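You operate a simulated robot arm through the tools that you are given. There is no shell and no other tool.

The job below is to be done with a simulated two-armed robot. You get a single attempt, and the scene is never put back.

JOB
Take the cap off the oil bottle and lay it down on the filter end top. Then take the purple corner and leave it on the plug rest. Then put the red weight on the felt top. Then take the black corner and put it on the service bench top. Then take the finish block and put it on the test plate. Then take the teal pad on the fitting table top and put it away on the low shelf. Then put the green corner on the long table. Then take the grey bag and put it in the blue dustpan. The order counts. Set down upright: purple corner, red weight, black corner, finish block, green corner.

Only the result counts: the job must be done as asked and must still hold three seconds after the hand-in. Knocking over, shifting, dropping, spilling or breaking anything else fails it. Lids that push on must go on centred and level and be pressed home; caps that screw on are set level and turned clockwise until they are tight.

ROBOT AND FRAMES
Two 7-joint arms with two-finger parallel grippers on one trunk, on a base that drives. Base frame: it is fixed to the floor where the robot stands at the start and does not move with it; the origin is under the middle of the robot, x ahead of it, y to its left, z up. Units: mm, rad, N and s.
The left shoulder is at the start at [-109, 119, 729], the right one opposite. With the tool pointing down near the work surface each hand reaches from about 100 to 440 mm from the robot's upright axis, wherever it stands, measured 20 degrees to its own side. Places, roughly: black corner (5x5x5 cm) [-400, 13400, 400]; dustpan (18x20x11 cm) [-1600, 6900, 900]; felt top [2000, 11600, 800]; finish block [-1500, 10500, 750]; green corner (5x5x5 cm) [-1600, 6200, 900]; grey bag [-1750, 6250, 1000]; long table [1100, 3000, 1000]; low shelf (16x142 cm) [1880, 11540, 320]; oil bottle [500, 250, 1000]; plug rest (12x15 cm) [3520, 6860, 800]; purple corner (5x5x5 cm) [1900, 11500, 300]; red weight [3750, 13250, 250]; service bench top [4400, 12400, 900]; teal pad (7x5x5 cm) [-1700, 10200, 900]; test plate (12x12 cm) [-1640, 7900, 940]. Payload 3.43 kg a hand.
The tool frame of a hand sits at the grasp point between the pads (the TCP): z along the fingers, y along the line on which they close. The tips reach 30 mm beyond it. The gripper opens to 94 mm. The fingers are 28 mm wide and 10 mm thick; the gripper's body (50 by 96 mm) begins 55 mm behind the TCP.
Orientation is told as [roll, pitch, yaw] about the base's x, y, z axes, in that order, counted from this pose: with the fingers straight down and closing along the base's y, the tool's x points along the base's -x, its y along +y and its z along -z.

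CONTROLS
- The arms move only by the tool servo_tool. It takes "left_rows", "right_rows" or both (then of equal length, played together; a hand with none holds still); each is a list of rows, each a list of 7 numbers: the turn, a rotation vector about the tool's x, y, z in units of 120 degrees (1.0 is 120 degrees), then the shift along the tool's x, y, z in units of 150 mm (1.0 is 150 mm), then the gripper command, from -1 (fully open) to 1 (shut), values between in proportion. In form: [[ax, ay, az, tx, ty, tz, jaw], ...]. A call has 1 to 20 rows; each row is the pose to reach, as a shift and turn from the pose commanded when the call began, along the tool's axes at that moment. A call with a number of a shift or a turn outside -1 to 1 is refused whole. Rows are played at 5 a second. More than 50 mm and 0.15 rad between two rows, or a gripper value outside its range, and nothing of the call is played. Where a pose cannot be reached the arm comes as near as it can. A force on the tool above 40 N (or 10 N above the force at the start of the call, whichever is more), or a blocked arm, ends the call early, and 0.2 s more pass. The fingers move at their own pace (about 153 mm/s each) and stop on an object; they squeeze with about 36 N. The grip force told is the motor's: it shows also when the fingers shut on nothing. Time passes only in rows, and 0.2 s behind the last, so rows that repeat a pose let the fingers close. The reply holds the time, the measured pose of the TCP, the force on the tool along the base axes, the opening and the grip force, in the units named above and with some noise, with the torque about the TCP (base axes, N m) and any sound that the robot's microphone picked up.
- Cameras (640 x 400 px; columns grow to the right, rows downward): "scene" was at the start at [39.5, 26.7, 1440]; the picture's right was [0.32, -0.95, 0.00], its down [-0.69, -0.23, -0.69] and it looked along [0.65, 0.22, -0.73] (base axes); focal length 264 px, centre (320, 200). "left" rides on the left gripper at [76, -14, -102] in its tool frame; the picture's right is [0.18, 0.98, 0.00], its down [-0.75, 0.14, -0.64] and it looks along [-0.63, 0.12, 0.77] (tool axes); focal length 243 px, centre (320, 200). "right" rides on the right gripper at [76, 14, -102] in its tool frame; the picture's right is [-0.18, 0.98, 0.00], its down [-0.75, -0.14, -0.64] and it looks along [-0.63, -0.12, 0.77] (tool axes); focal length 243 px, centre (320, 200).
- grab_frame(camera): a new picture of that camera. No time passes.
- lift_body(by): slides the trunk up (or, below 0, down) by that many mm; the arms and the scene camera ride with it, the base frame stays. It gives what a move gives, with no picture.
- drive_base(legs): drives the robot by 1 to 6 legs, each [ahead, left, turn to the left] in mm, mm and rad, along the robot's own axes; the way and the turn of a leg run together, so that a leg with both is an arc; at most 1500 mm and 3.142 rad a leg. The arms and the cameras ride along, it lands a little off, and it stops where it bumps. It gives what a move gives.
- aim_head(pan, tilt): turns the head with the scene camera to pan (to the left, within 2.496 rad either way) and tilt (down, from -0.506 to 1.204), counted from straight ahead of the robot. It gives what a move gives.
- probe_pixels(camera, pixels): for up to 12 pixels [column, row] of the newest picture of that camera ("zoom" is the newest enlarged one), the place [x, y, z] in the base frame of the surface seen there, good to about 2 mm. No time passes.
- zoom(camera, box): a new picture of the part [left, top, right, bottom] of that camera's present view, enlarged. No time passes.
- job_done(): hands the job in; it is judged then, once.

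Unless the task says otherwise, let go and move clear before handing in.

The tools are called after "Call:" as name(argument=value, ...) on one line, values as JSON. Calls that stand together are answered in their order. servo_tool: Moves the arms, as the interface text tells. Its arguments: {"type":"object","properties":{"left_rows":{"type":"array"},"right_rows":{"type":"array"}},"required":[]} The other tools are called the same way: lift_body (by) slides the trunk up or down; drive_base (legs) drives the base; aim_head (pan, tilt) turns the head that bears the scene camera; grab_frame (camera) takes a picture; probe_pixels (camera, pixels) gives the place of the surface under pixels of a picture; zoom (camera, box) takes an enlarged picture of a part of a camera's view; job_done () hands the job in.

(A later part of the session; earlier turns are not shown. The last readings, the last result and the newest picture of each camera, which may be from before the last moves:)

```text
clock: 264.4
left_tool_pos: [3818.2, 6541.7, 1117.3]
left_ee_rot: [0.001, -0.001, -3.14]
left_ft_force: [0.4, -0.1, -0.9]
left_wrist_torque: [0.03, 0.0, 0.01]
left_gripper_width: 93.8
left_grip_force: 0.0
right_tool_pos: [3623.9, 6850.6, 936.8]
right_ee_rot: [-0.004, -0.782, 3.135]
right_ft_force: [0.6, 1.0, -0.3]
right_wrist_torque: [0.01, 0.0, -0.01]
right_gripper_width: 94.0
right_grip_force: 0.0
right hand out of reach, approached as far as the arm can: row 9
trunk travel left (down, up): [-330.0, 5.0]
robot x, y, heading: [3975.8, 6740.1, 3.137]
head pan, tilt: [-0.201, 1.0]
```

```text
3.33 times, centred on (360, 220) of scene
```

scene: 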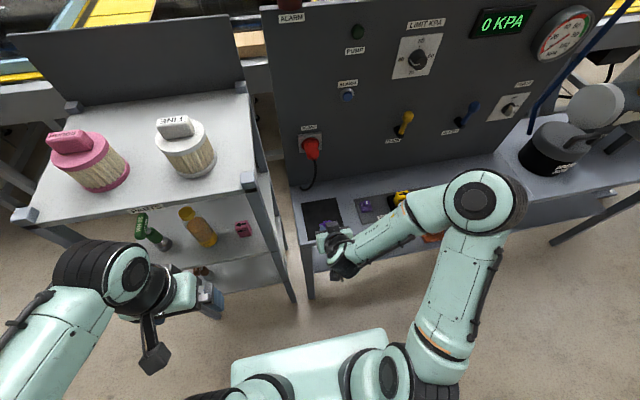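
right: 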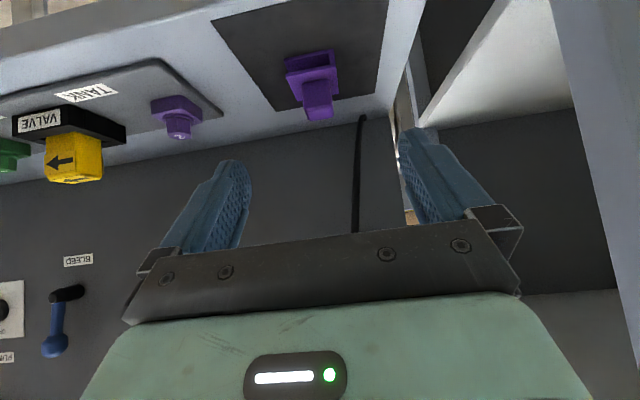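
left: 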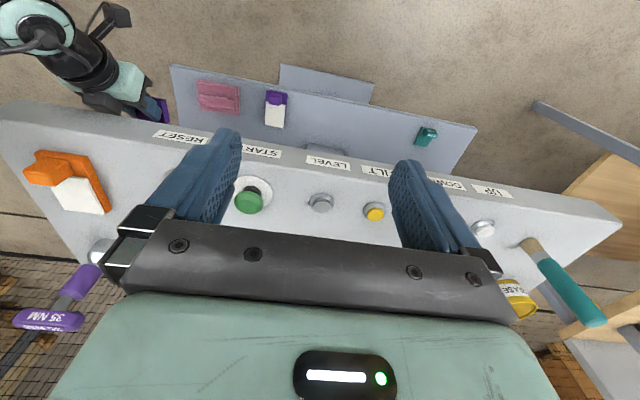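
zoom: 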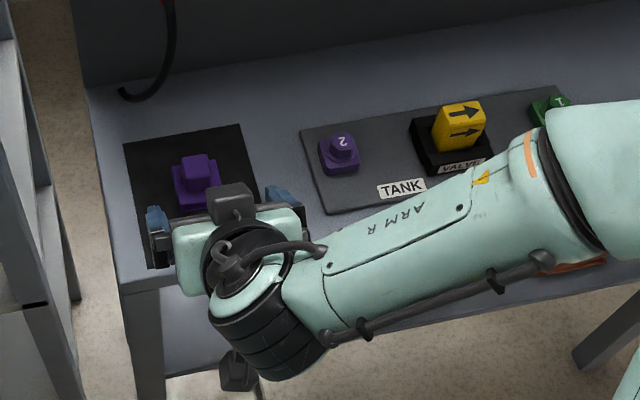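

The purple corner stands upright on the plug rest at zoom pixel (195,183), so step two is done. I'll retrace the route: back out, strafe, back up and turn to face +y.

Call:
drive_base(legs=[[-440, 0, 0], [0, -880, 0], [-540, 0, 0], [0, 0, -1.564]])

Call:
aim_head(pan=0.0, tilt=0.4)

Call:
grab_frame(camera="scene")

```text
clock: 281.4
left_tool_pos: [4792.6, 7771.5, 1117.0]
left_ee_rot: [-0.001, 0.001, 1.516]
left_ft_force: [0.6, -1.2, 0.8]
left_wrist_torque: [0.01, -0.01, -0.01]
left_gripper_width: 93.8
left_grip_force: 0.1
right_tool_pos: [5112.5, 7949.1, 936.3]
right_ee_rot: [-0.006, -0.782, 1.508]
right_ft_force: [0.8, -0.3, 0.1]
right_wrist_torque: [0.01, -0.01, 0.02]
right_gripper_width: 94.2
right_grip_force: 0.0
trunk travel left (down, up): [-330.0, 5.0]
robot x, y, heading: [4982.4, 7600.8, 1.511]
head pan, tilt: [-0.201, 1.0]
```

```text
clock: 282.4
left_tool_pos: [4793.7, 7770.4, 1117.6]
left_ee_rot: [0.001, 0.0, 1.516]
left_ft_force: [0.3, -0.3, -0.4]
left_wrist_torque: [0.0, 0.02, -0.04]
left_gripper_width: 94.0
left_grip_force: 0.0
right_tool_pos: [5112.3, 7947.5, 937.1]
right_ee_rot: [-0.008, -0.783, 1.508]
right_ft_force: [1.1, -0.1, 0.6]
right_wrist_torque: [0.01, 0.0, 0.02]
right_gripper_width: 94.0
right_grip_force: 0.1
trunk travel left (down, up): [-330.0, 5.0]
robot x, y, heading: [4978.9, 7599.5, 1.509]
head pan, tilt: [0.0, 0.4]
```

```text
taken
```

scene: 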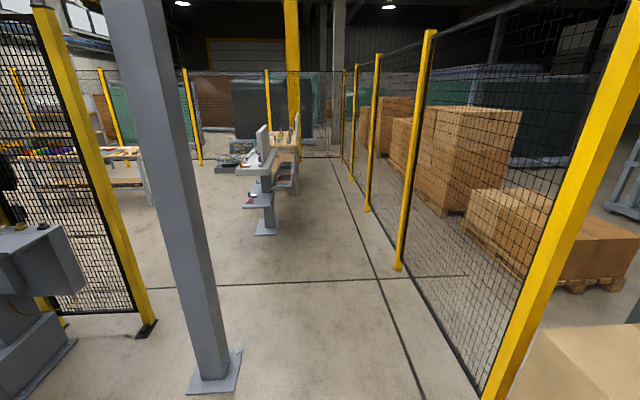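

The way north is open between the column at (200,250) and the fence at (400,200). I'll correct the heading and drive ahead to y≈9780.

Call:
drive_base(legs=[[0, 0, 0.061], [1450, 0, 0], [730, 0, 0], [0, 1400, 0]])

Call:
aim_head(pan=0.0, tilt=0.4)

Call:
grab_frame(camera="scene")

```text
clock: 305.6
left_tool_pos: [3387.1, 9915.1, 1116.2]
left_ee_rot: [0.0, 0.001, 1.588]
left_ft_force: [0.7, -1.3, -0.5]
left_wrist_torque: [-0.02, 0.0, 0.02]
left_gripper_width: 94.1
left_grip_force: 0.0
right_tool_pos: [3692.0, 10115.1, 936.4]
right_ee_rot: [-0.006, -0.781, 1.581]
right_ft_force: [0.5, -0.3, 0.0]
right_wrist_torque: [0.02, -0.01, 0.02]
right_gripper_width: 94.0
right_grip_force: 0.0
trunk travel left (down, up): [-330.0, 5.0]
robot x, y, heading: [3589.9, 9761.4, 1.586]
head pan, tilt: [0.0, 0.4]
```

```text
clock: 306.2
left_tool_pos: [3385.9, 9914.8, 1116.2]
left_ee_rot: [0.0, 0.001, 1.587]
left_ft_force: [0.5, 0.0, 0.4]
left_wrist_torque: [-0.02, 0.01, 0.0]
left_gripper_width: 94.2
left_grip_force: 0.1
right_tool_pos: [3691.7, 10116.0, 936.3]
right_ee_rot: [-0.004, -0.782, 1.581]
right_ft_force: [0.4, 0.0, -0.1]
right_wrist_torque: [0.01, 0.0, 0.02]
right_gripper_width: 93.8
right_grip_force: 0.1
trunk travel left (down, up): [-330.0, 5.0]
robot x, y, heading: [3588.4, 9757.8, 1.58]
head pan, tilt: [0.0, 0.4]
```

```text
taken
```

scene: 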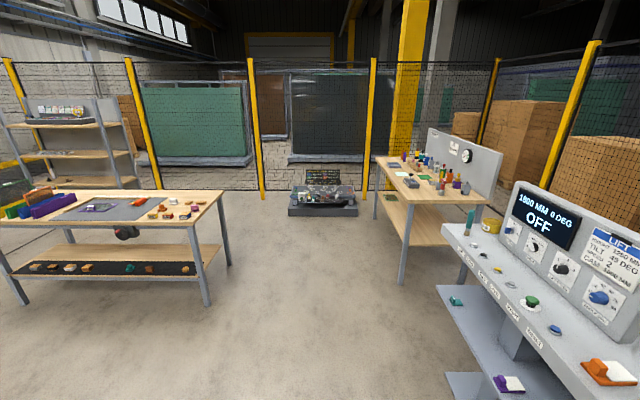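

The low machine with the weights is straight ahead at (322,195), between the felt bench and the service bench. I'll drive 1450 mm toward it and look again.

Call:
drive_base(legs=[[1400, 100, 0]])

Call:
aim_head(pan=0.0, tilt=0.55)

Call:
grab_frame(camera="scene")

Call:
zoom(camera="scene", box=[250, 80, 450, 205])

```text
clock: 313.4
left_tool_pos: [3260.9, 11344.7, 1115.8]
left_ee_rot: [-0.001, 0.001, 1.595]
left_ft_force: [-0.3, -0.6, -0.6]
left_wrist_torque: [-0.01, 0.0, 0.03]
left_gripper_width: 94.0
left_grip_force: 0.1
right_tool_pos: [3565.4, 11548.1, 936.5]
right_ee_rot: [-0.005, -0.782, 1.588]
right_ft_force: [0.1, 0.0, 1.0]
right_wrist_torque: [0.02, -0.03, -0.01]
right_gripper_width: 93.9
right_grip_force: 0.2
trunk travel left (down, up): [-330.0, 5.0]
robot x, y, heading: [3464.4, 11189.6, 1.59]
head pan, tilt: [0.0, 0.4]
```

```text
clock: 314.1
left_tool_pos: [3259.9, 11346.1, 1116.9]
left_ee_rot: [0.0, 0.0, 1.595]
left_ft_force: [-0.1, 0.3, -0.4]
left_wrist_torque: [-0.03, 0.02, 0.0]
left_gripper_width: 94.0
left_grip_force: 0.1
right_tool_pos: [3565.4, 11548.4, 936.7]
right_ee_rot: [-0.004, -0.781, 1.588]
right_ft_force: [-0.4, 0.4, -0.5]
right_wrist_torque: [-0.01, 0.0, -0.01]
right_gripper_width: 94.0
right_grip_force: 0.1
trunk travel left (down, up): [-330.0, 5.0]
robot x, y, heading: [3462.6, 11187.3, 1.588]
head pan, tilt: [0.0, 0.55]
```

```text
taken
```

scene: 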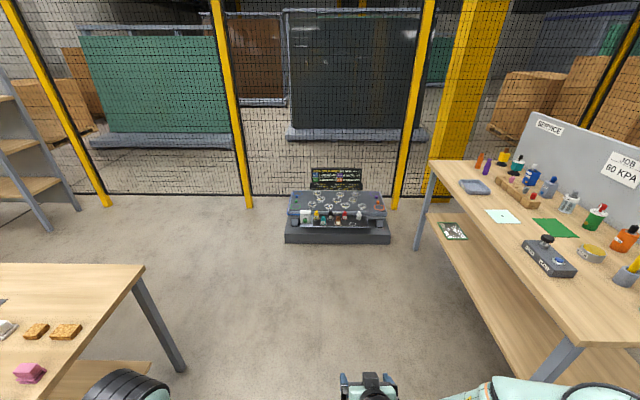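

```text
3.20 times, centred on (350, 142) of scene
```

zoom: 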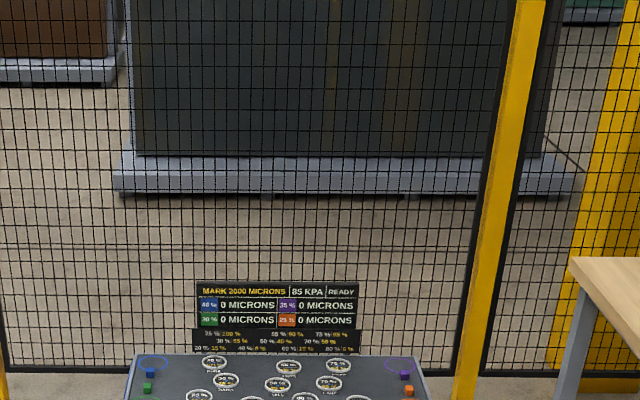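

The low machine has a display, ringed positions and a row of coloured pieces at about (335,215). I'll zoom in to find the red weight.

Call:
zoom(camera="scene", box=[280, 165, 400, 245])

Call:
probe_pixels(camera="zoom", pixels=[[330, 275], [300, 275], [250, 270], [360, 270], [130, 270], [200, 270], [320, 310], [320, 350], [320, 220], [60, 180], [550, 180], [390, 270]])

```text
5.00 times, centred on (340, 205) of scene
```

zoom: 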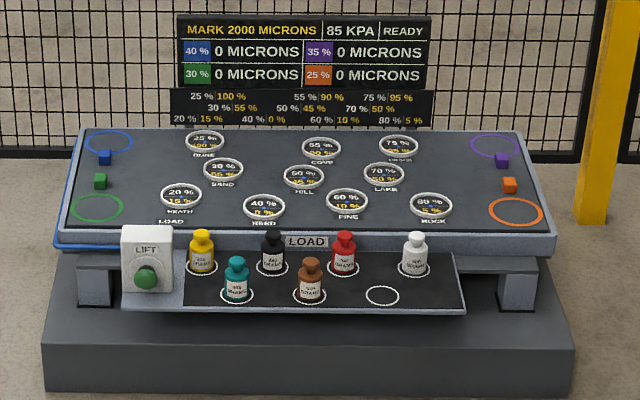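

```text
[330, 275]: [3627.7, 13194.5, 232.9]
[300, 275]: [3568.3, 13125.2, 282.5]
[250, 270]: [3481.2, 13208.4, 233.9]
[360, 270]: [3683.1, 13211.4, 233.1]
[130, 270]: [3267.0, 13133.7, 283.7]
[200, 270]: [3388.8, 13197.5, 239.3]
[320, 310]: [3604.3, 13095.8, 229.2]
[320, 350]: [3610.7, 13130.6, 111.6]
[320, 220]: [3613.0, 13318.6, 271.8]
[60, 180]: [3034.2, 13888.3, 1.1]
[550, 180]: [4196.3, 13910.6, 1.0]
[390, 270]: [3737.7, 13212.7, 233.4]
```

The red weight stands at zoom pixel (345,255), with brown, black and white neighbours. I'll probe it, its neighbours and the platform's front edge.

Call:
probe_pixels(camera="zoom", pixels=[[345, 236], [345, 250], [345, 265], [336, 262], [354, 262], [310, 262], [310, 290], [272, 240], [413, 240], [300, 380], [300, 330], [345, 275]])

```text
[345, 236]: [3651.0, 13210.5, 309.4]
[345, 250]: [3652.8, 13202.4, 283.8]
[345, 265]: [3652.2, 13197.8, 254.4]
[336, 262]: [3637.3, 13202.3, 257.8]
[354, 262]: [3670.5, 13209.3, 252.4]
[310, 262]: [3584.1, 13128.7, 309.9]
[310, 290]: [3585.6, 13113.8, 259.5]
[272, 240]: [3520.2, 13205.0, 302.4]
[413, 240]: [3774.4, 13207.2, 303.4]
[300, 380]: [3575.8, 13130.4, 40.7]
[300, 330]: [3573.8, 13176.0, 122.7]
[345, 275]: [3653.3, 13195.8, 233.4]
```

The red weight's axis is near (3653,13217), base z≈233, top z≈312, and the platform front is at y≈13130. I'll turn the right hand to point straight down and lower the trunk fully.

Call:
servo_tool(right_rows=[[0, 0.0625, 0, 0, 0, 0, -1], [0, 0.125, 0, 0, 0, 0, -1], [0, 0.1875, 0, 0, 0, 0, -1], [0, 0.25, 0, 0, 0, 0, -1], [0, 0.3125, 0, 0, 0, 0, -1], [0, 0.374, 0, 0, 0, 0, -1], [0, 0.374, 0, 0, 0, 0, -1]])

Call:
lift_body(by=-325)

Call:
drive_base(legs=[[1250, -20, -0.018]])

Call:
aim_head(pan=-0.1, tilt=0.8)

Call:
grab_frame(camera="scene")

```text
clock: 315.7
left_tool_pos: [3262.5, 11345.1, 1115.6]
left_ee_rot: [-0.001, 0.0, 1.594]
left_ft_force: [-0.1, 1.0, 0.4]
left_wrist_torque: [0.04, 0.03, 0.0]
left_gripper_width: 94.0
left_grip_force: 0.2
right_tool_pos: [3564.8, 11547.6, 935.7]
right_ee_rot: [-0.004, 0.003, 1.584]
right_ft_force: [-0.5, 1.1, -0.6]
right_wrist_torque: [-0.01, -0.04, 0.01]
right_gripper_width: 94.1
right_grip_force: 0.0
trunk travel left (down, up): [-330.0, 5.0]
robot x, y, heading: [3459.9, 11189.3, 1.589]
head pan, tilt: [0.0, 0.55]
```

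```text
clock: 318.9
left_tool_pos: [3260.5, 11344.7, 791.1]
left_ee_rot: [0.001, -0.001, 1.596]
left_ft_force: [-0.7, 0.5, 0.1]
left_wrist_torque: [0.0, -0.01, 0.02]
left_gripper_width: 93.9
left_grip_force: 0.0
right_tool_pos: [3565.1, 11547.7, 611.6]
right_ee_rot: [-0.005, 0.001, 1.582]
right_ft_force: [0.2, -0.4, 0.1]
right_wrist_torque: [-0.01, -0.01, 0.01]
right_gripper_width: 93.9
right_grip_force: 0.0
trunk travel left (down, up): [-5.0, 330.0]
robot x, y, heading: [3465.4, 11188.0, 1.594]
head pan, tilt: [0.0, 0.55]
```

```text
clock: 325.2
left_tool_pos: [3282.9, 12597.6, 792.0]
left_ee_rot: [0.001, 0.001, 1.563]
left_ft_force: [-0.9, 0.9, -0.5]
left_wrist_torque: [0.0, -0.01, 0.0]
left_gripper_width: 94.0
left_grip_force: 0.1
right_tool_pos: [3594.7, 12789.8, 610.2]
right_ee_rot: [-0.004, 0.001, 1.55]
right_ft_force: [-0.8, -0.6, 0.0]
right_wrist_torque: [0.0, -0.01, 0.02]
right_gripper_width: 93.8
right_grip_force: 0.0
trunk travel left (down, up): [-5.0, 330.0]
robot x, y, heading: [3481.2, 12436.2, 1.557]
head pan, tilt: [0.0, 0.55]
```

```text
clock: 325.9
left_tool_pos: [3281.8, 12597.0, 791.5]
left_ee_rot: [0.0, 0.001, 1.561]
left_ft_force: [0.4, -0.5, 0.2]
left_wrist_torque: [-0.03, -0.01, 0.04]
left_gripper_width: 93.9
left_grip_force: 0.1
right_tool_pos: [3594.4, 12789.9, 612.1]
right_ee_rot: [-0.004, -0.001, 1.553]
right_ft_force: [0.2, -0.3, 0.5]
right_wrist_torque: [0.04, -0.01, -0.02]
right_gripper_width: 94.1
right_grip_force: 0.1
trunk travel left (down, up): [-5.0, 330.0]
robot x, y, heading: [3478.8, 12434.0, 1.556]
head pan, tilt: [-0.099, 0.799]
```

```text
taken
```

scene: 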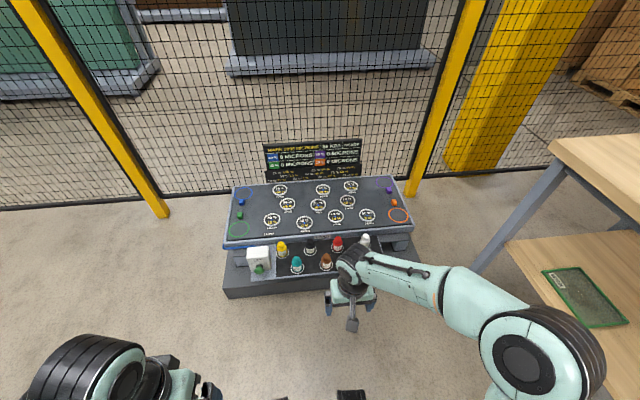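

The weights are in view at (280-365,245), but the right elbow at (530,350) looks close to the service bench at (500,230). I'll check both and the red weight's position.

Call:
probe_pixels(camera="scene", pixels=[[530, 350], [585, 370], [510, 225], [550, 150], [560, 250], [500, 290], [338, 240], [326, 262], [365, 240], [600, 330], [460, 280], [338, 248]])

Call:
zoom(camera="scene", box=[220, 210, 420, 310])

Call:
grab_frame(camera="right")

```text
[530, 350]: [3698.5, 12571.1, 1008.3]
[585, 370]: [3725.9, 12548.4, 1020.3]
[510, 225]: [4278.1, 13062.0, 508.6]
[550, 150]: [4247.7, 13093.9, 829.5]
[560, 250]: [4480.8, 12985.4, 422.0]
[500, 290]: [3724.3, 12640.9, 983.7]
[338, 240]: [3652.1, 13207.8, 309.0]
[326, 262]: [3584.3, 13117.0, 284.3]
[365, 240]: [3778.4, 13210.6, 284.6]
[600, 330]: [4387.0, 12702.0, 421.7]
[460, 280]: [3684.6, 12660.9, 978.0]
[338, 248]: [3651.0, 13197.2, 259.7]
```

```text
3.20 times, centred on (320, 260) of scene
```

zoom: 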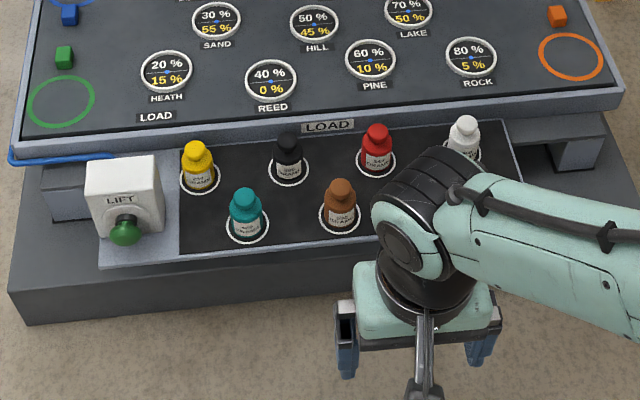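

```text
taken
```

right: 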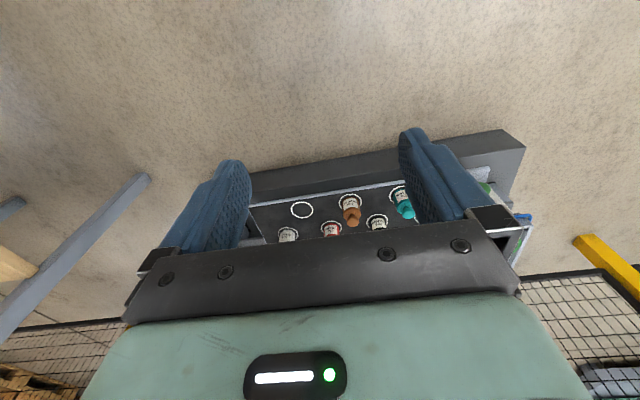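

The elbow clears the service bench by over 500 mm, and the red weight's axis is at about (3651,13218). I'll drive 370 mm ahead with the hand high above the weights.

Call:
drive_base(legs=[[370, 0, 0.015]])

Call:
aim_head(pan=-0.1, tilt=1.1)

Call:
grab_frame(camera="scene")

Call:
grab_frame(camera="right")

```text
clock: 328.3
left_tool_pos: [3281.1, 12956.4, 790.9]
left_ee_rot: [0.0, 0.001, 1.581]
left_ft_force: [0.0, 0.5, -0.5]
left_wrist_torque: [-0.01, -0.02, 0.0]
left_gripper_width: 94.2
left_grip_force: 0.0
right_tool_pos: [3590.0, 13154.7, 611.4]
right_ee_rot: [-0.003, -0.001, 1.569]
right_ft_force: [-0.4, -0.5, -0.1]
right_wrist_torque: [0.04, 0.0, 0.0]
right_gripper_width: 94.1
right_grip_force: 0.1
trunk travel left (down, up): [-5.0, 330.0]
robot x, y, heading: [3482.8, 12793.4, 1.58]
head pan, tilt: [-0.099, 0.799]
```

```text
clock: 329.1
left_tool_pos: [3281.4, 12956.6, 791.7]
left_ee_rot: [0.0, -0.001, 1.58]
left_ft_force: [1.0, 0.5, 0.2]
left_wrist_torque: [0.06, 0.01, -0.01]
left_gripper_width: 93.9
left_grip_force: 0.1
right_tool_pos: [3589.5, 13154.2, 612.7]
right_ee_rot: [-0.002, 0.0, 1.57]
right_ft_force: [-0.3, 0.2, -0.5]
right_wrist_torque: [0.0, 0.01, 0.03]
right_gripper_width: 94.1
right_grip_force: 0.1
trunk travel left (down, up): [-5.0, 330.0]
robot x, y, heading: [3480.1, 12800.9, 1.574]
head pan, tilt: [-0.099, 1.1]
```

```text
taken
```

scene: 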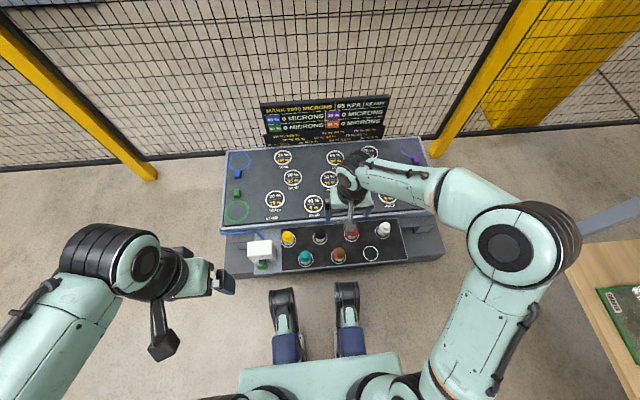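

```text
taken
```

right: 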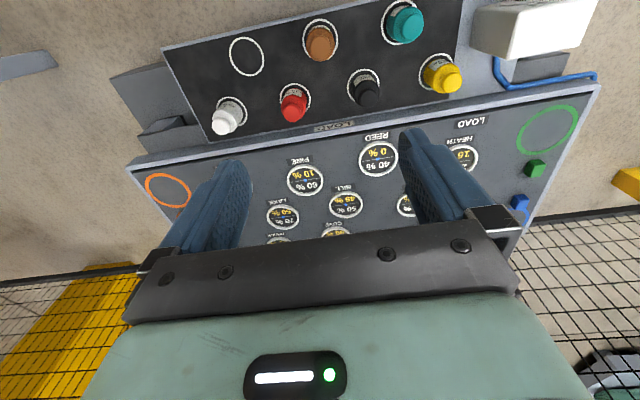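

The red weight shows at (293,103) in the right view, and the knees clear the platform. I'll measure it from the hand camera.

Call:
zoom(camera="right", box=[220, 40, 400, 160])

Call:
probe_pixels(camera="right", pixels=[[294, 108], [286, 108], [302, 108], [294, 115], [294, 98], [293, 92], [284, 97], [305, 97], [320, 42], [227, 122], [366, 92], [245, 58]])

```text
3.33 times, centred on (310, 100) of right
```

zoom: 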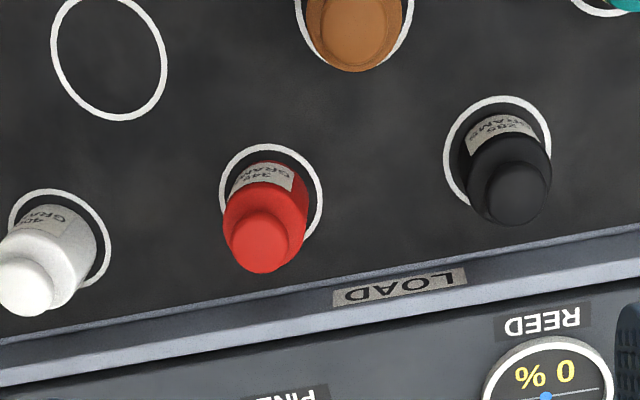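

```text
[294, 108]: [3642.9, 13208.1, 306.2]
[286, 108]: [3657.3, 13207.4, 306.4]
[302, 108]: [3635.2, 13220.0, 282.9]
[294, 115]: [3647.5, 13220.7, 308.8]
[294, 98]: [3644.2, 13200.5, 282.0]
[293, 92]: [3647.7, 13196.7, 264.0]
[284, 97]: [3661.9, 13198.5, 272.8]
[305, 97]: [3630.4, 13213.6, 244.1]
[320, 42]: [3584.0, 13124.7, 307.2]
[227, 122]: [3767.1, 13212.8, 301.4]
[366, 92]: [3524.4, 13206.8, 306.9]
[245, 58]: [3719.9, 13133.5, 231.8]
```

The red weight (labelled 342 grams) is centred at about (3650,13217). I'll move the hand above it and descend in stages to z≈350, just above its top.

Call:
servo_tool(right_rows=[[0, 0, 0, -0.105, -0.1, 0.2, -1], [0, 0, 0, -0.21, -0.2, 0.4, -1], [0, 0, 0, -0.314, -0.3, 0.6, -1], [0, 0, 0, -0.419, -0.403, 0.8, -1], [0, 0, 0, -0.419, -0.403, 1.0, -1], [0, 0, 0, -0.419, -0.403, 1.0, -1]])

Call:
servo_tool(right_rows=[[0, 0, 0, 0, 0, 0.2, -1], [0, 0, 0, 0, 0, 0.4, -1], [0, 0, 0, 0, 0, 0.6, -1], [0, 0, 0, 0, 0, 0.73, -1], [0, 0, 0, 0, 0, 0.73, -1]])

Call:
grab_frame(camera="right")

Call:
grab_frame(camera="scene")

```text
clock: 330.5
left_tool_pos: [3281.9, 12956.0, 791.0]
left_ee_rot: [0.002, -0.001, 1.581]
left_ft_force: [-0.3, -0.8, -0.1]
left_wrist_torque: [0.0, -0.02, 0.01]
left_gripper_width: 94.1
left_grip_force: 0.0
right_tool_pos: [3650.5, 13218.6, 462.6]
right_ee_rot: [-0.004, 0.003, 1.571]
right_ft_force: [0.1, -0.3, 0.0]
right_wrist_torque: [0.03, -0.02, -0.03]
right_gripper_width: 93.9
right_grip_force: 0.0
trunk travel left (down, up): [-5.0, 330.0]
robot x, y, heading: [3483.9, 12794.6, 1.578]
head pan, tilt: [-0.099, 1.1]
```

```text
clock: 331.7
left_tool_pos: [3281.3, 12955.1, 792.4]
left_ee_rot: [0.001, -0.001, 1.582]
left_ft_force: [-0.2, 1.0, -1.2]
left_wrist_torque: [-0.02, 0.02, 0.0]
left_gripper_width: 93.7
left_grip_force: 0.0
right_tool_pos: [3651.3, 13218.6, 354.0]
right_ee_rot: [-0.004, 0.001, 1.568]
right_ft_force: [-0.5, -0.4, 1.0]
right_wrist_torque: [-0.03, -0.02, 0.0]
right_gripper_width: 94.0
right_grip_force: 0.0
trunk travel left (down, up): [-5.0, 330.0]
robot x, y, heading: [3484.1, 12797.2, 1.575]
head pan, tilt: [-0.099, 1.1]
```

```text
taken
```

right: 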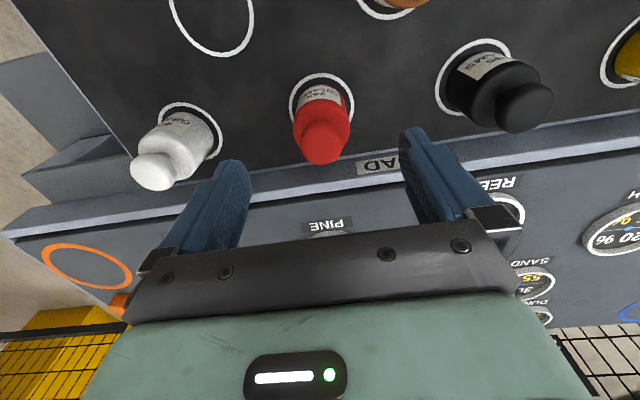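

```text
taken
```

scene: 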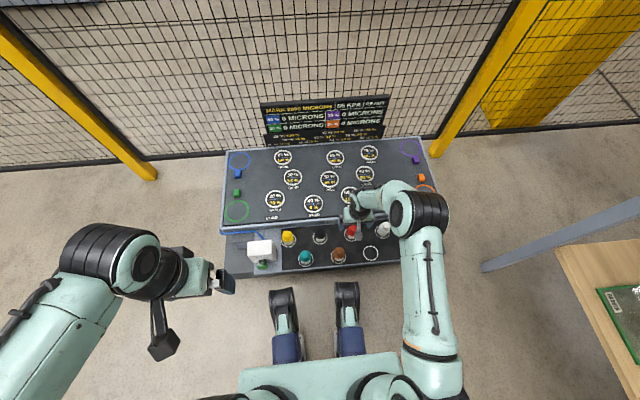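

The red weight is centred at (322,130) between the open fingers with clear space around. I'll descend 80 mm and close on its body.

Call:
servo_tool(right_rows=[[0, 0, 0, 0, 0, 0.15, -1], [0, 0, 0, 0, 0, 0.3, -1], [0, 0, 0, 0, 0, 0.45, -1], [0, 0, 0, 0, 0, 0.533, -1], [0, 0, 0, 0, 0, 0.533, -1]])

Call:
servo_tool(right_rows=[[0, 0, 0, 0, 0, 0, -0.4], [0, 0, 0, 0, 0, 0, 0.0], [0, 0, 0, 0, 0, 0, 0.3], [0, 0, 0, 0, 0, 0, 1], [0, 0, 0, 0, 0, 0, 1]])

Call:
grab_frame(camera="right")

```text
clock: 332.9
left_tool_pos: [3282.0, 12956.0, 792.2]
left_ee_rot: [0.0, 0.002, 1.581]
left_ft_force: [0.0, 0.2, -1.0]
left_wrist_torque: [-0.02, 0.02, 0.01]
left_gripper_width: 93.9
left_grip_force: 0.1
right_tool_pos: [3651.2, 13215.9, 273.3]
right_ee_rot: [-0.003, 0.0, 1.571]
right_ft_force: [0.3, 0.2, 0.0]
right_wrist_torque: [-0.03, 0.0, 0.0]
right_gripper_width: 93.9
right_grip_force: 0.1
trunk travel left (down, up): [-5.0, 330.0]
robot x, y, heading: [3483.3, 12799.0, 1.572]
head pan, tilt: [-0.099, 1.1]
```

```text
clock: 334.1
left_tool_pos: [3281.7, 12956.1, 791.8]
left_ee_rot: [0.001, -0.002, 1.583]
left_ft_force: [-1.1, 0.3, 0.3]
left_wrist_torque: [0.0, -0.03, 0.0]
left_gripper_width: 94.1
left_grip_force: 0.1
right_tool_pos: [3651.2, 13217.0, 272.9]
right_ee_rot: [-0.003, -0.001, 1.567]
right_ft_force: [2.5, 0.4, 2.1]
right_wrist_torque: [-0.04, -0.01, 0.01]
right_gripper_width: 44.2
right_grip_force: 35.7
trunk travel left (down, up): [-5.0, 330.0]
robot x, y, heading: [3479.3, 12796.6, 1.575]
head pan, tilt: [-0.099, 1.1]
```

```text
taken
```

right: 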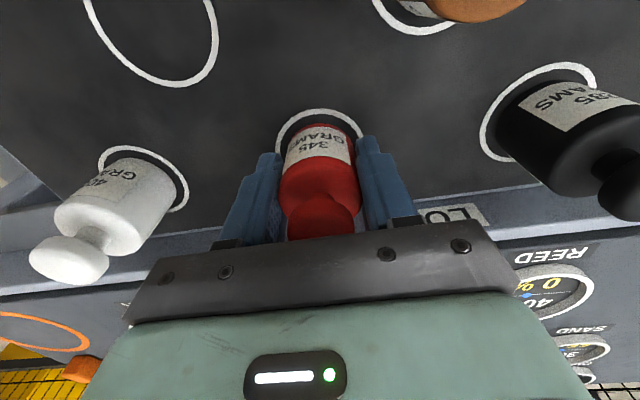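

The red weight is held at 44.2 mm width. I'll lift it straight up by 270 mm.

Call:
servo_tool(right_rows=[[0, 0, 0, 0, 0, -0.08, 1], [0, 0, 0, 0, 0, -0.25, 1], [0, 0, 0, 0, 0, -0.45, 1], [0, 0, 0, 0, 0, -0.65, 1], [0, 0, 0, 0, 0, -0.85, 1], [0, 0, 0, 0, 0, -1.0, 1]])

Call:
servo_tool(right_rows=[[0, 0, 0, 0.1, 0, -0.2, 1], [0, 0, 0, 0.2, 0, -0.4, 1], [0, 0, 0, 0.3, 0, -0.6, 1], [0, 0, 0, 0.4, 0, -0.8, 1]])

Call:
grab_frame(camera="scene")

Call:
grab_frame(camera="right")

```text
clock: 335.5
left_tool_pos: [3281.7, 12955.7, 791.8]
left_ee_rot: [-0.002, 0.001, 1.581]
left_ft_force: [-1.4, -1.2, -0.1]
left_wrist_torque: [0.02, 0.0, -0.04]
left_gripper_width: 93.9
left_grip_force: 0.0
right_tool_pos: [3648.6, 13216.8, 423.3]
right_ee_rot: [-0.003, 0.002, 1.571]
right_ft_force: [-1.2, -0.4, -2.9]
right_wrist_torque: [-0.02, 0.02, -0.01]
right_gripper_width: 44.2
right_grip_force: 36.3
trunk travel left (down, up): [-5.0, 330.0]
robot x, y, heading: [3483.4, 12795.2, 1.575]
head pan, tilt: [-0.099, 1.1]
```

```text
clock: 336.5
left_tool_pos: [3281.4, 12955.4, 791.7]
left_ee_rot: [0.0, -0.001, 1.582]
left_ft_force: [0.5, -0.7, -1.0]
left_wrist_torque: [0.02, 0.0, -0.01]
left_gripper_width: 94.2
left_grip_force: 0.1
right_tool_pos: [3651.4, 13157.5, 543.4]
right_ee_rot: [-0.006, -0.001, 1.568]
right_ft_force: [0.0, 0.1, -3.4]
right_wrist_torque: [0.0, -0.02, 0.0]
right_gripper_width: 44.4
right_grip_force: 35.7
trunk travel left (down, up): [-5.0, 330.0]
robot x, y, heading: [3483.5, 12794.7, 1.573]
head pan, tilt: [-0.099, 1.1]
```

```text
taken
```

scene: 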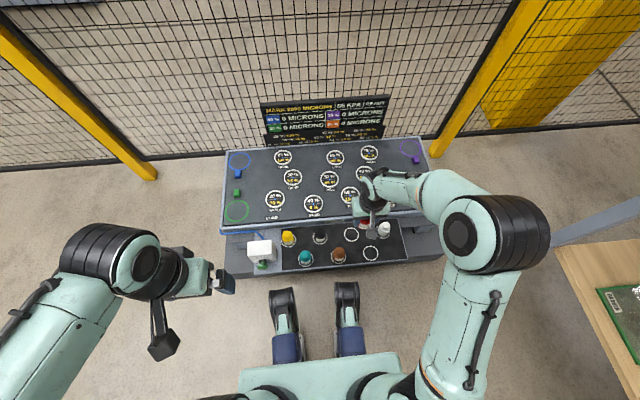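

```text
taken
```

right: 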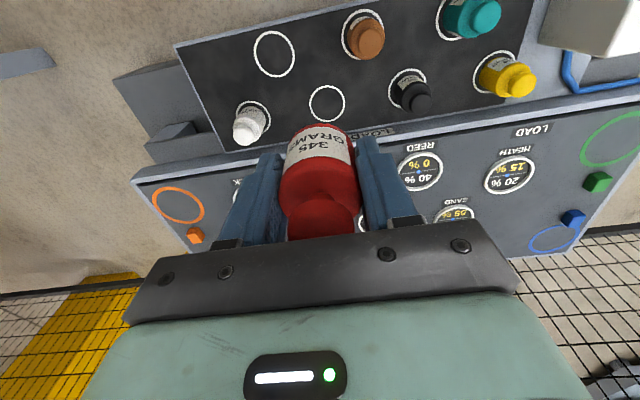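

The red weight is up and its neighbours at (320,237) and (340,253) stand undisturbed. I'll back away from the machine, then strafe left toward the felt bench, raising the trunk for the higher surface.

Call:
drive_base(legs=[[-1000, 0, 0], [-1000, 0, 0], [0, 1470, 0]])

Call:
lift_body(by=180)

Call:
aim_head(pan=-0.1, tilt=0.7)

Call:
grab_frame(camera="scene")

```text
clock: 359.0
left_tool_pos: [1834.4, 10918.1, 790.8]
left_ee_rot: [-0.001, -0.001, 1.609]
left_ft_force: [-0.7, -0.2, 0.5]
left_wrist_torque: [-0.01, 0.0, 0.03]
left_gripper_width: 93.7
left_grip_force: 0.0
right_tool_pos: [2197.3, 11130.7, 543.2]
right_ee_rot: [-0.003, 0.0, 1.596]
right_ft_force: [-0.3, 0.1, -3.3]
right_wrist_torque: [0.0, 0.02, 0.02]
right_gripper_width: 44.0
right_grip_force: 36.4
trunk travel left (down, up): [-5.0, 330.0]
robot x, y, heading: [2037.1, 10765.5, 1.6]
head pan, tilt: [-0.099, 1.1]
```

```text
clock: 361.0
left_tool_pos: [1833.7, 10917.4, 971.6]
left_ee_rot: [0.0, 0.001, 1.608]
left_ft_force: [-0.6, 0.3, -0.6]
left_wrist_torque: [0.01, 0.01, 0.04]
left_gripper_width: 93.9
left_grip_force: 0.1
right_tool_pos: [2197.8, 11130.0, 721.9]
right_ee_rot: [-0.006, 0.002, 1.595]
right_ft_force: [-0.2, -0.1, -3.3]
right_wrist_torque: [0.03, 0.0, -0.01]
right_gripper_width: 43.9
right_grip_force: 35.7
trunk travel left (down, up): [-185.0, 150.0]
robot x, y, heading: [2037.9, 10766.4, 1.603]
head pan, tilt: [-0.099, 1.1]
```

```text
clock: 361.9
left_tool_pos: [1834.4, 10918.6, 971.3]
left_ee_rot: [0.0, -0.001, 1.608]
left_ft_force: [-0.1, 0.5, 0.3]
left_wrist_torque: [-0.05, 0.01, 0.01]
left_gripper_width: 94.2
left_grip_force: 0.1
right_tool_pos: [2197.6, 11130.0, 722.0]
right_ee_rot: [-0.003, -0.001, 1.595]
right_ft_force: [0.7, -0.3, -3.0]
right_wrist_torque: [0.0, -0.01, 0.01]
right_gripper_width: 43.7
right_grip_force: 36.0
trunk travel left (down, up): [-185.0, 150.0]
robot x, y, heading: [2036.7, 10767.1, 1.602]
head pan, tilt: [-0.099, 0.7]
```

```text
taken
```

scene: 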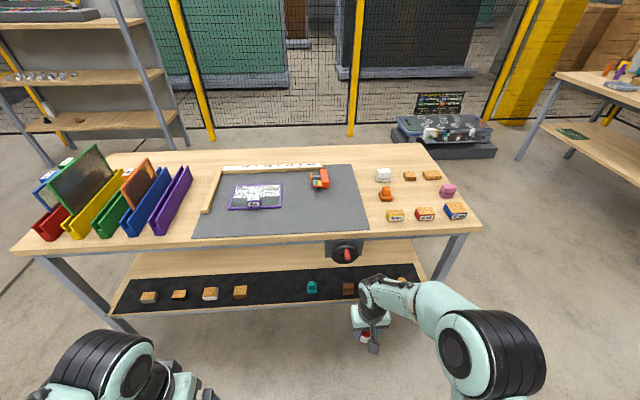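

The felt's free area is at about (320,215) in the scene. I'll raise the hand above bench height and probe the felt for a clear spot.

Call:
servo_tool(right_rows=[[0, 0, 0, 0, 0, -0.25, 1], [0, 0, 0, 0, 0, -0.5, 1], [0, 0, 0, 0, 0, -0.75, 1], [0, 0, 0, 0, 0, -1.0, 1]])

Call:
servo_tool(right_rows=[[0, 0, 0, 0, 0, -0.15, 1], [0, 0, 0, 0, 0, -0.3, 1]])

Call:
probe_pixels(camera="scene", pixels=[[320, 215], [340, 215], [300, 215], [360, 225], [280, 228], [320, 180], [265, 195], [345, 180], [215, 205], [330, 237], [385, 192], [395, 215]])

Call:
zoom(camera="scene", box=[190, 150, 480, 290])

```text
clock: 362.9
left_tool_pos: [1833.7, 10917.1, 971.2]
left_ee_rot: [-0.002, -0.001, 1.609]
left_ft_force: [-0.2, -0.1, 0.4]
left_wrist_torque: [0.02, -0.02, 0.0]
left_gripper_width: 94.0
left_grip_force: 0.1
right_tool_pos: [2195.8, 11129.7, 875.8]
right_ee_rot: [-0.003, 0.0, 1.596]
right_ft_force: [-0.1, 0.3, -3.9]
right_wrist_torque: [-0.02, 0.03, -0.01]
right_gripper_width: 44.1
right_grip_force: 36.1
trunk travel left (down, up): [-185.0, 150.0]
robot x, y, heading: [2037.5, 10767.6, 1.6]
head pan, tilt: [-0.099, 0.7]
```

```text
clock: 363.5
left_tool_pos: [1834.9, 10918.4, 972.0]
left_ee_rot: [0.0, 0.0, 1.607]
left_ft_force: [-0.3, 0.2, 0.1]
left_wrist_torque: [-0.02, 0.02, -0.01]
left_gripper_width: 94.1
left_grip_force: 0.0
right_tool_pos: [2196.0, 11130.5, 917.8]
right_ee_rot: [-0.004, 0.0, 1.598]
right_ft_force: [0.0, 0.0, -3.4]
right_wrist_torque: [-0.01, -0.01, -0.01]
right_gripper_width: 43.9
right_grip_force: 35.5
trunk travel left (down, up): [-185.0, 150.0]
robot x, y, heading: [2038.3, 10763.7, 1.598]
head pan, tilt: [-0.099, 0.7]
```

```text
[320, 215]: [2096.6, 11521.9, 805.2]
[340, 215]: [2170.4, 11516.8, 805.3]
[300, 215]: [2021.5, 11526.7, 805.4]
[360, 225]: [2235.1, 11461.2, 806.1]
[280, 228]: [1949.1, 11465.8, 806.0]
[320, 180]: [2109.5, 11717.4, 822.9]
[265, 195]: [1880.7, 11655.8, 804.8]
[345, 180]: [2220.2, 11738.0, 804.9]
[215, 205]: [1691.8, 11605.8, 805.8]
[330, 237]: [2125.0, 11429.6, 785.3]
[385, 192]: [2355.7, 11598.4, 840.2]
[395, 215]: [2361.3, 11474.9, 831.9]
```

```text
2.21 times, centred on (335, 220) of scene
```

zoom: 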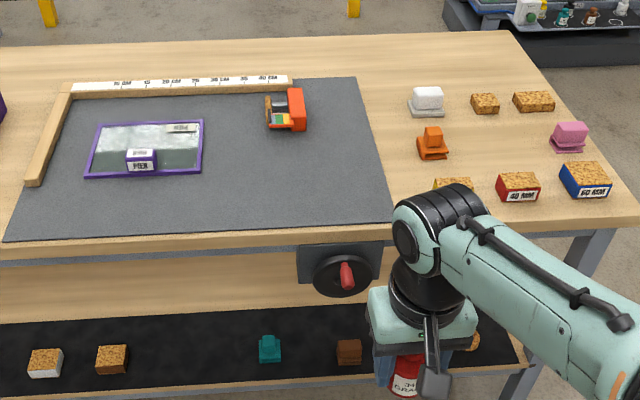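

The felt lies at z≈805.3, and (2080,11540) is clear on all sides. I'll drive ahead 360 mm and left 105 mm with the weight carried at about z=878.

Call:
drive_base(legs=[[360, 105, -0.028]])

Call:
aim_head(pan=-0.2, tilt=1.0)

Call:
grab_frame(camera="scene")

```text
clock: 365.9
left_tool_pos: [1728.3, 11285.0, 972.2]
left_ee_rot: [0.001, 0.001, 1.577]
left_ft_force: [0.1, -0.2, -0.2]
left_wrist_torque: [-0.01, -0.03, 0.03]
left_gripper_width: 94.1
left_grip_force: 0.0
right_tool_pos: [2097.9, 11485.7, 917.5]
right_ee_rot: [-0.007, 0.002, 1.564]
right_ft_force: [0.3, -0.3, -3.4]
right_wrist_torque: [0.01, 0.01, 0.02]
right_gripper_width: 43.9
right_grip_force: 36.2
trunk travel left (down, up): [-185.0, 150.0]
robot x, y, heading: [1925.9, 11124.4, 1.571]
head pan, tilt: [-0.099, 0.7]
```

```text
clock: 366.7
left_tool_pos: [1728.4, 11284.8, 971.4]
left_ee_rot: [0.001, -0.002, 1.576]
left_ft_force: [0.5, 0.1, 1.1]
left_wrist_torque: [0.02, -0.04, 0.02]
left_gripper_width: 94.2
left_grip_force: 0.1
right_tool_pos: [2097.3, 11485.6, 917.1]
right_ee_rot: [-0.006, -0.001, 1.565]
right_ft_force: [0.2, 1.1, -4.7]
right_wrist_torque: [-0.02, -0.04, -0.01]
right_gripper_width: 43.8
right_grip_force: 36.0
trunk travel left (down, up): [-185.0, 150.0]
robot x, y, heading: [1927.2, 11123.6, 1.571]
head pan, tilt: [-0.201, 1.0]
```

```text
taken
```

scene: 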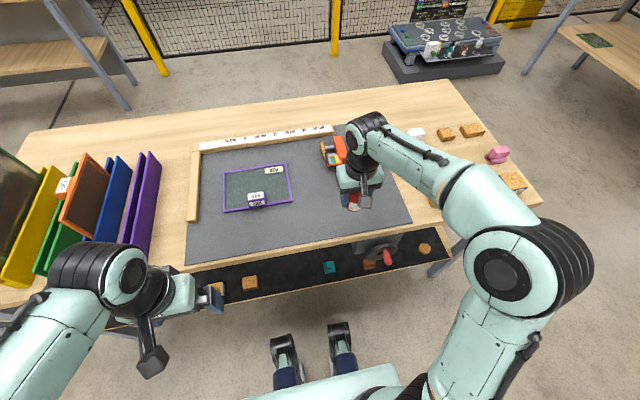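

The hand is just over the felt's front. I'll move it forward 50 mm and lower to a few millimetres above the felt, then set the weight down slowly.

Call:
servo_tool(right_rows=[[0, 0, 0, -0.11, 0.038, 0, 1], [0, 0, 0, -0.22, 0.075, 0.05, 1], [0, 0, 0, -0.333, 0.113, 0.15, 1], [0, 0, 0, -0.333, 0.113, 0.28, 1], [0, 0, 0, -0.333, 0.113, 0.4, 1], [0, 0, 0, -0.333, 0.113, 0.44, 1], [0, 0, 0, -0.333, 0.113, 0.44, 1]])

Call:
servo_tool(right_rows=[[0, 0, 0, 0, 0, 0.014, 1], [0, 0, 0, 0, 0, 0.024, 1], [0, 0, 0, 0, 0, 0.032, 1], [0, 0, 0, 0, 0, 0.037, 1]])

Call:
grab_frame(camera="right")

Call:
zoom(camera="scene", box=[290, 90, 430, 250])

```text
clock: 368.3
left_tool_pos: [1728.9, 11284.1, 971.9]
left_ee_rot: [0.0, 0.0, 1.576]
left_ft_force: [0.6, -0.3, 0.3]
left_wrist_torque: [0.0, -0.01, 0.01]
left_gripper_width: 94.0
left_grip_force: 0.1
right_tool_pos: [2080.0, 11533.9, 852.2]
right_ee_rot: [-0.005, 0.003, 1.566]
right_ft_force: [-0.2, 0.1, -4.1]
right_wrist_torque: [-0.03, 0.01, -0.03]
right_gripper_width: 43.9
right_grip_force: 36.0
trunk travel left (down, up): [-185.0, 150.0]
robot x, y, heading: [1925.4, 11124.3, 1.568]
head pan, tilt: [-0.201, 1.0]
```

```text
clock: 369.3
left_tool_pos: [1729.8, 11284.3, 971.5]
left_ee_rot: [-0.001, -0.003, 1.576]
left_ft_force: [-0.7, -1.0, 0.6]
left_wrist_torque: [0.01, 0.02, -0.02]
left_gripper_width: 94.0
left_grip_force: 0.0
right_tool_pos: [2080.8, 11534.7, 846.3]
right_ee_rot: [-0.002, 0.001, 1.565]
right_ft_force: [0.4, 0.3, -2.6]
right_wrist_torque: [-0.02, 0.03, 0.04]
right_gripper_width: 43.6
right_grip_force: 36.0
trunk travel left (down, up): [-185.0, 150.0]
robot x, y, heading: [1925.9, 11122.8, 1.57]
head pan, tilt: [-0.201, 1.0]
```

```text
taken
```

right: 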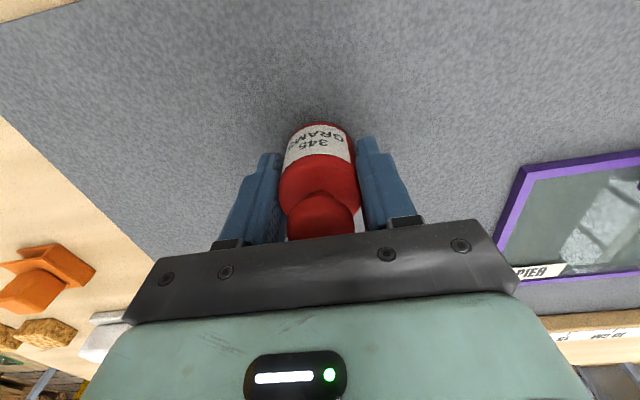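

```text
2.50 times, centred on (360, 170) of scene
```

zoom: 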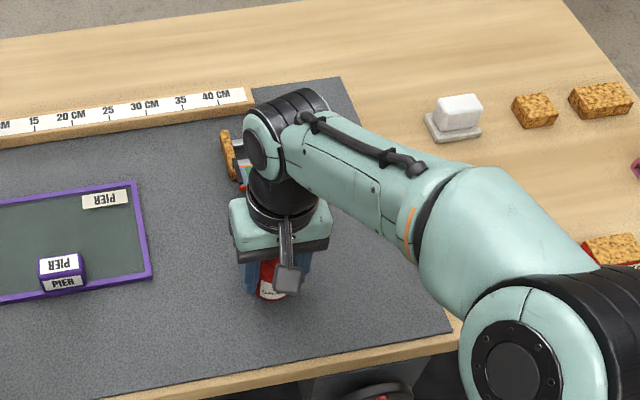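

The vertical load eased from about -4 to -2.6 N, so it is barely touching. I'll lower another couple of millimetres to be sure of contact.

Call:
servo_tool(right_rows=[[0, 0, 0, 0, 0, 0.005, 1], [0, 0, 0, 0, 0, 0.01, 1], [0, 0, 0, 0, 0, 0.01, 1]])

```text
clock: 370.1
left_tool_pos: [1729.5, 11285.1, 969.9]
left_ee_rot: [0.0, -0.002, 1.577]
left_ft_force: [0.7, -0.6, -0.8]
left_wrist_torque: [-0.01, 0.05, 0.0]
left_gripper_width: 94.0
left_grip_force: 0.2
right_tool_pos: [2081.1, 11535.6, 844.7]
right_ee_rot: [-0.003, 0.001, 1.567]
right_ft_force: [0.3, -0.7, -2.0]
right_wrist_torque: [0.01, 0.0, 0.03]
right_gripper_width: 43.6
right_grip_force: 36.5
trunk travel left (down, up): [-185.0, 150.0]
robot x, y, heading: [1928.8, 11125.9, 1.568]
head pan, tilt: [-0.201, 1.0]
```

Still only light contact. I'll continue down in 1 mm steps.

Call:
servo_tool(right_rows=[[0, 0, 0, 0, 0, 0.007, 1], [0, 0, 0, 0, 0, 0.012, 1], [0, 0, 0, 0, 0, 0.012, 1]])

```text
clock: 370.9
left_tool_pos: [1729.0, 11283.1, 971.6]
left_ee_rot: [0.0, -0.003, 1.576]
left_ft_force: [-0.5, -1.0, 0.4]
left_wrist_torque: [0.02, 0.0, 0.01]
left_gripper_width: 94.2
left_grip_force: 0.0
right_tool_pos: [2081.6, 11535.1, 845.1]
right_ee_rot: [-0.005, -0.003, 1.564]
right_ft_force: [2.8, -1.1, 19.0]
right_wrist_torque: [-0.45, 0.07, 0.03]
right_gripper_width: 43.8
right_grip_force: 36.2
trunk travel left (down, up): [-185.0, 150.0]
robot x, y, heading: [1927.7, 11124.9, 1.572]
head pan, tilt: [-0.201, 1.0]
```

Firm contact at 19 N. I'll ease up 1 mm, open the fingers and lift straight off the weight.

Call:
servo_tool(right_rows=[[0, 0, 0, 0, 0, -0.008, 1], [0, 0, 0, 0, 0, -0.008, 0.5], [0, 0, 0, 0, 0, -0.008, 0], [0, 0, 0, 0, 0, -0.008, -0.5], [0, 0, 0, 0, 0, -0.008, -1], [0, 0, 0, 0, 0, -0.2, -1], [0, 0, 0, 0, 0, -0.45, -1], [0, 0, 0, 0, 0, -0.7, -1], [0, 0, 0, 0, 0, -0.9, -1]])

Call:
grab_frame(camera="right")

Call:
zoom(camera="scene", box=[290, 90, 430, 250])

```text
clock: 372.9
left_tool_pos: [1729.1, 11284.3, 971.4]
left_ee_rot: [0.0, -0.002, 1.574]
left_ft_force: [0.4, -0.7, 0.0]
left_wrist_torque: [0.0, -0.03, -0.02]
left_gripper_width: 93.6
left_grip_force: 0.0
right_tool_pos: [2081.7, 11532.6, 979.4]
right_ee_rot: [-0.004, -0.001, 1.567]
right_ft_force: [0.8, 0.0, 0.2]
right_wrist_torque: [-0.05, 0.01, 0.02]
right_gripper_width: 93.9
right_grip_force: 0.1
trunk travel left (down, up): [-185.0, 150.0]
robot x, y, heading: [1927.3, 11125.4, 1.571]
head pan, tilt: [-0.201, 1.0]
```

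```text
taken
```

right: 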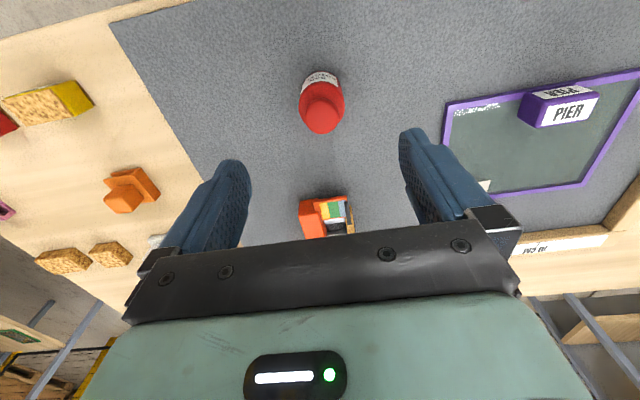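

```text
2.50 times, centred on (360, 170) of scene
```

zoom: 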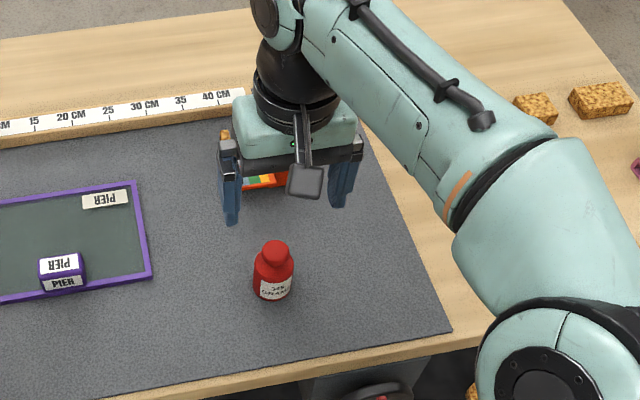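

The red weight stands upright on the felt at zoom pixel (273,270), so step three is done. Next is the black corner near (-400,13400,400) on the far rack, so I'll back out and go left around the bench.

Call:
drive_base(legs=[[-380, 0, 0], [0, 1200, 0], [0, 1200, 0]])

Call:
aim_head(pan=0.0, tilt=0.4)

Call:
grab_frame(camera="scene")

Call:
zoom(camera="scene", box=[240, 80, 440, 230])

```text
clock: 395.9
left_tool_pos: [-660.1, 10902.4, 971.7]
left_ee_rot: [0.0, -0.002, 1.589]
left_ft_force: [0.2, 1.0, -0.8]
left_wrist_torque: [-0.01, 0.0, 0.03]
left_gripper_width: 93.8
left_grip_force: 0.1
right_tool_pos: [-310.9, 11157.2, 978.4]
right_ee_rot: [-0.005, 0.001, 1.577]
right_ft_force: [-0.4, 0.0, 0.7]
right_wrist_torque: [-0.01, 0.02, 0.0]
right_gripper_width: 94.3
right_grip_force: 0.0
trunk travel left (down, up): [-185.0, 150.0]
robot x, y, heading: [-461.0, 10743.9, 1.583]
head pan, tilt: [-0.201, 1.0]
```

```text
clock: 396.9
left_tool_pos: [-659.0, 10903.3, 971.2]
left_ee_rot: [0.0, -0.002, 1.587]
left_ft_force: [0.2, 0.6, 0.8]
left_wrist_torque: [0.0, 0.0, -0.02]
left_gripper_width: 94.1
left_grip_force: 0.0
right_tool_pos: [-311.5, 11155.8, 979.3]
right_ee_rot: [-0.004, -0.001, 1.579]
right_ft_force: [-0.2, -0.1, -0.5]
right_wrist_torque: [-0.01, 0.02, 0.01]
right_gripper_width: 93.9
right_grip_force: 0.1
trunk travel left (down, up): [-185.0, 150.0]
robot x, y, heading: [-459.9, 10746.2, 1.585]
head pan, tilt: [0.0, 0.4]
```

```text
taken
```

scene: 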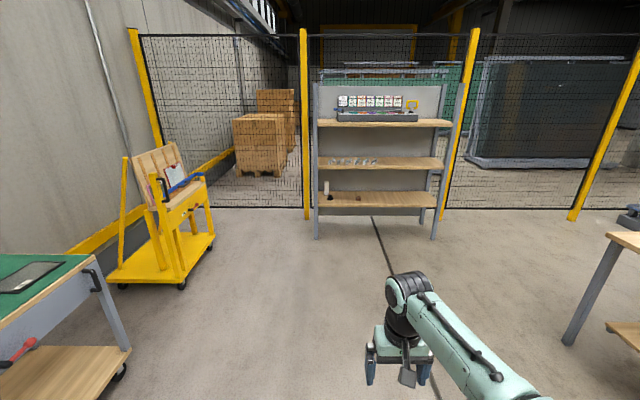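

```text
2.67 times, centred on (340, 155) of scene
```

zoom: 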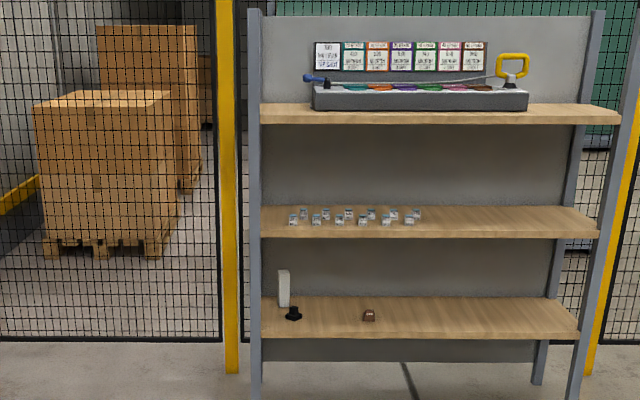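

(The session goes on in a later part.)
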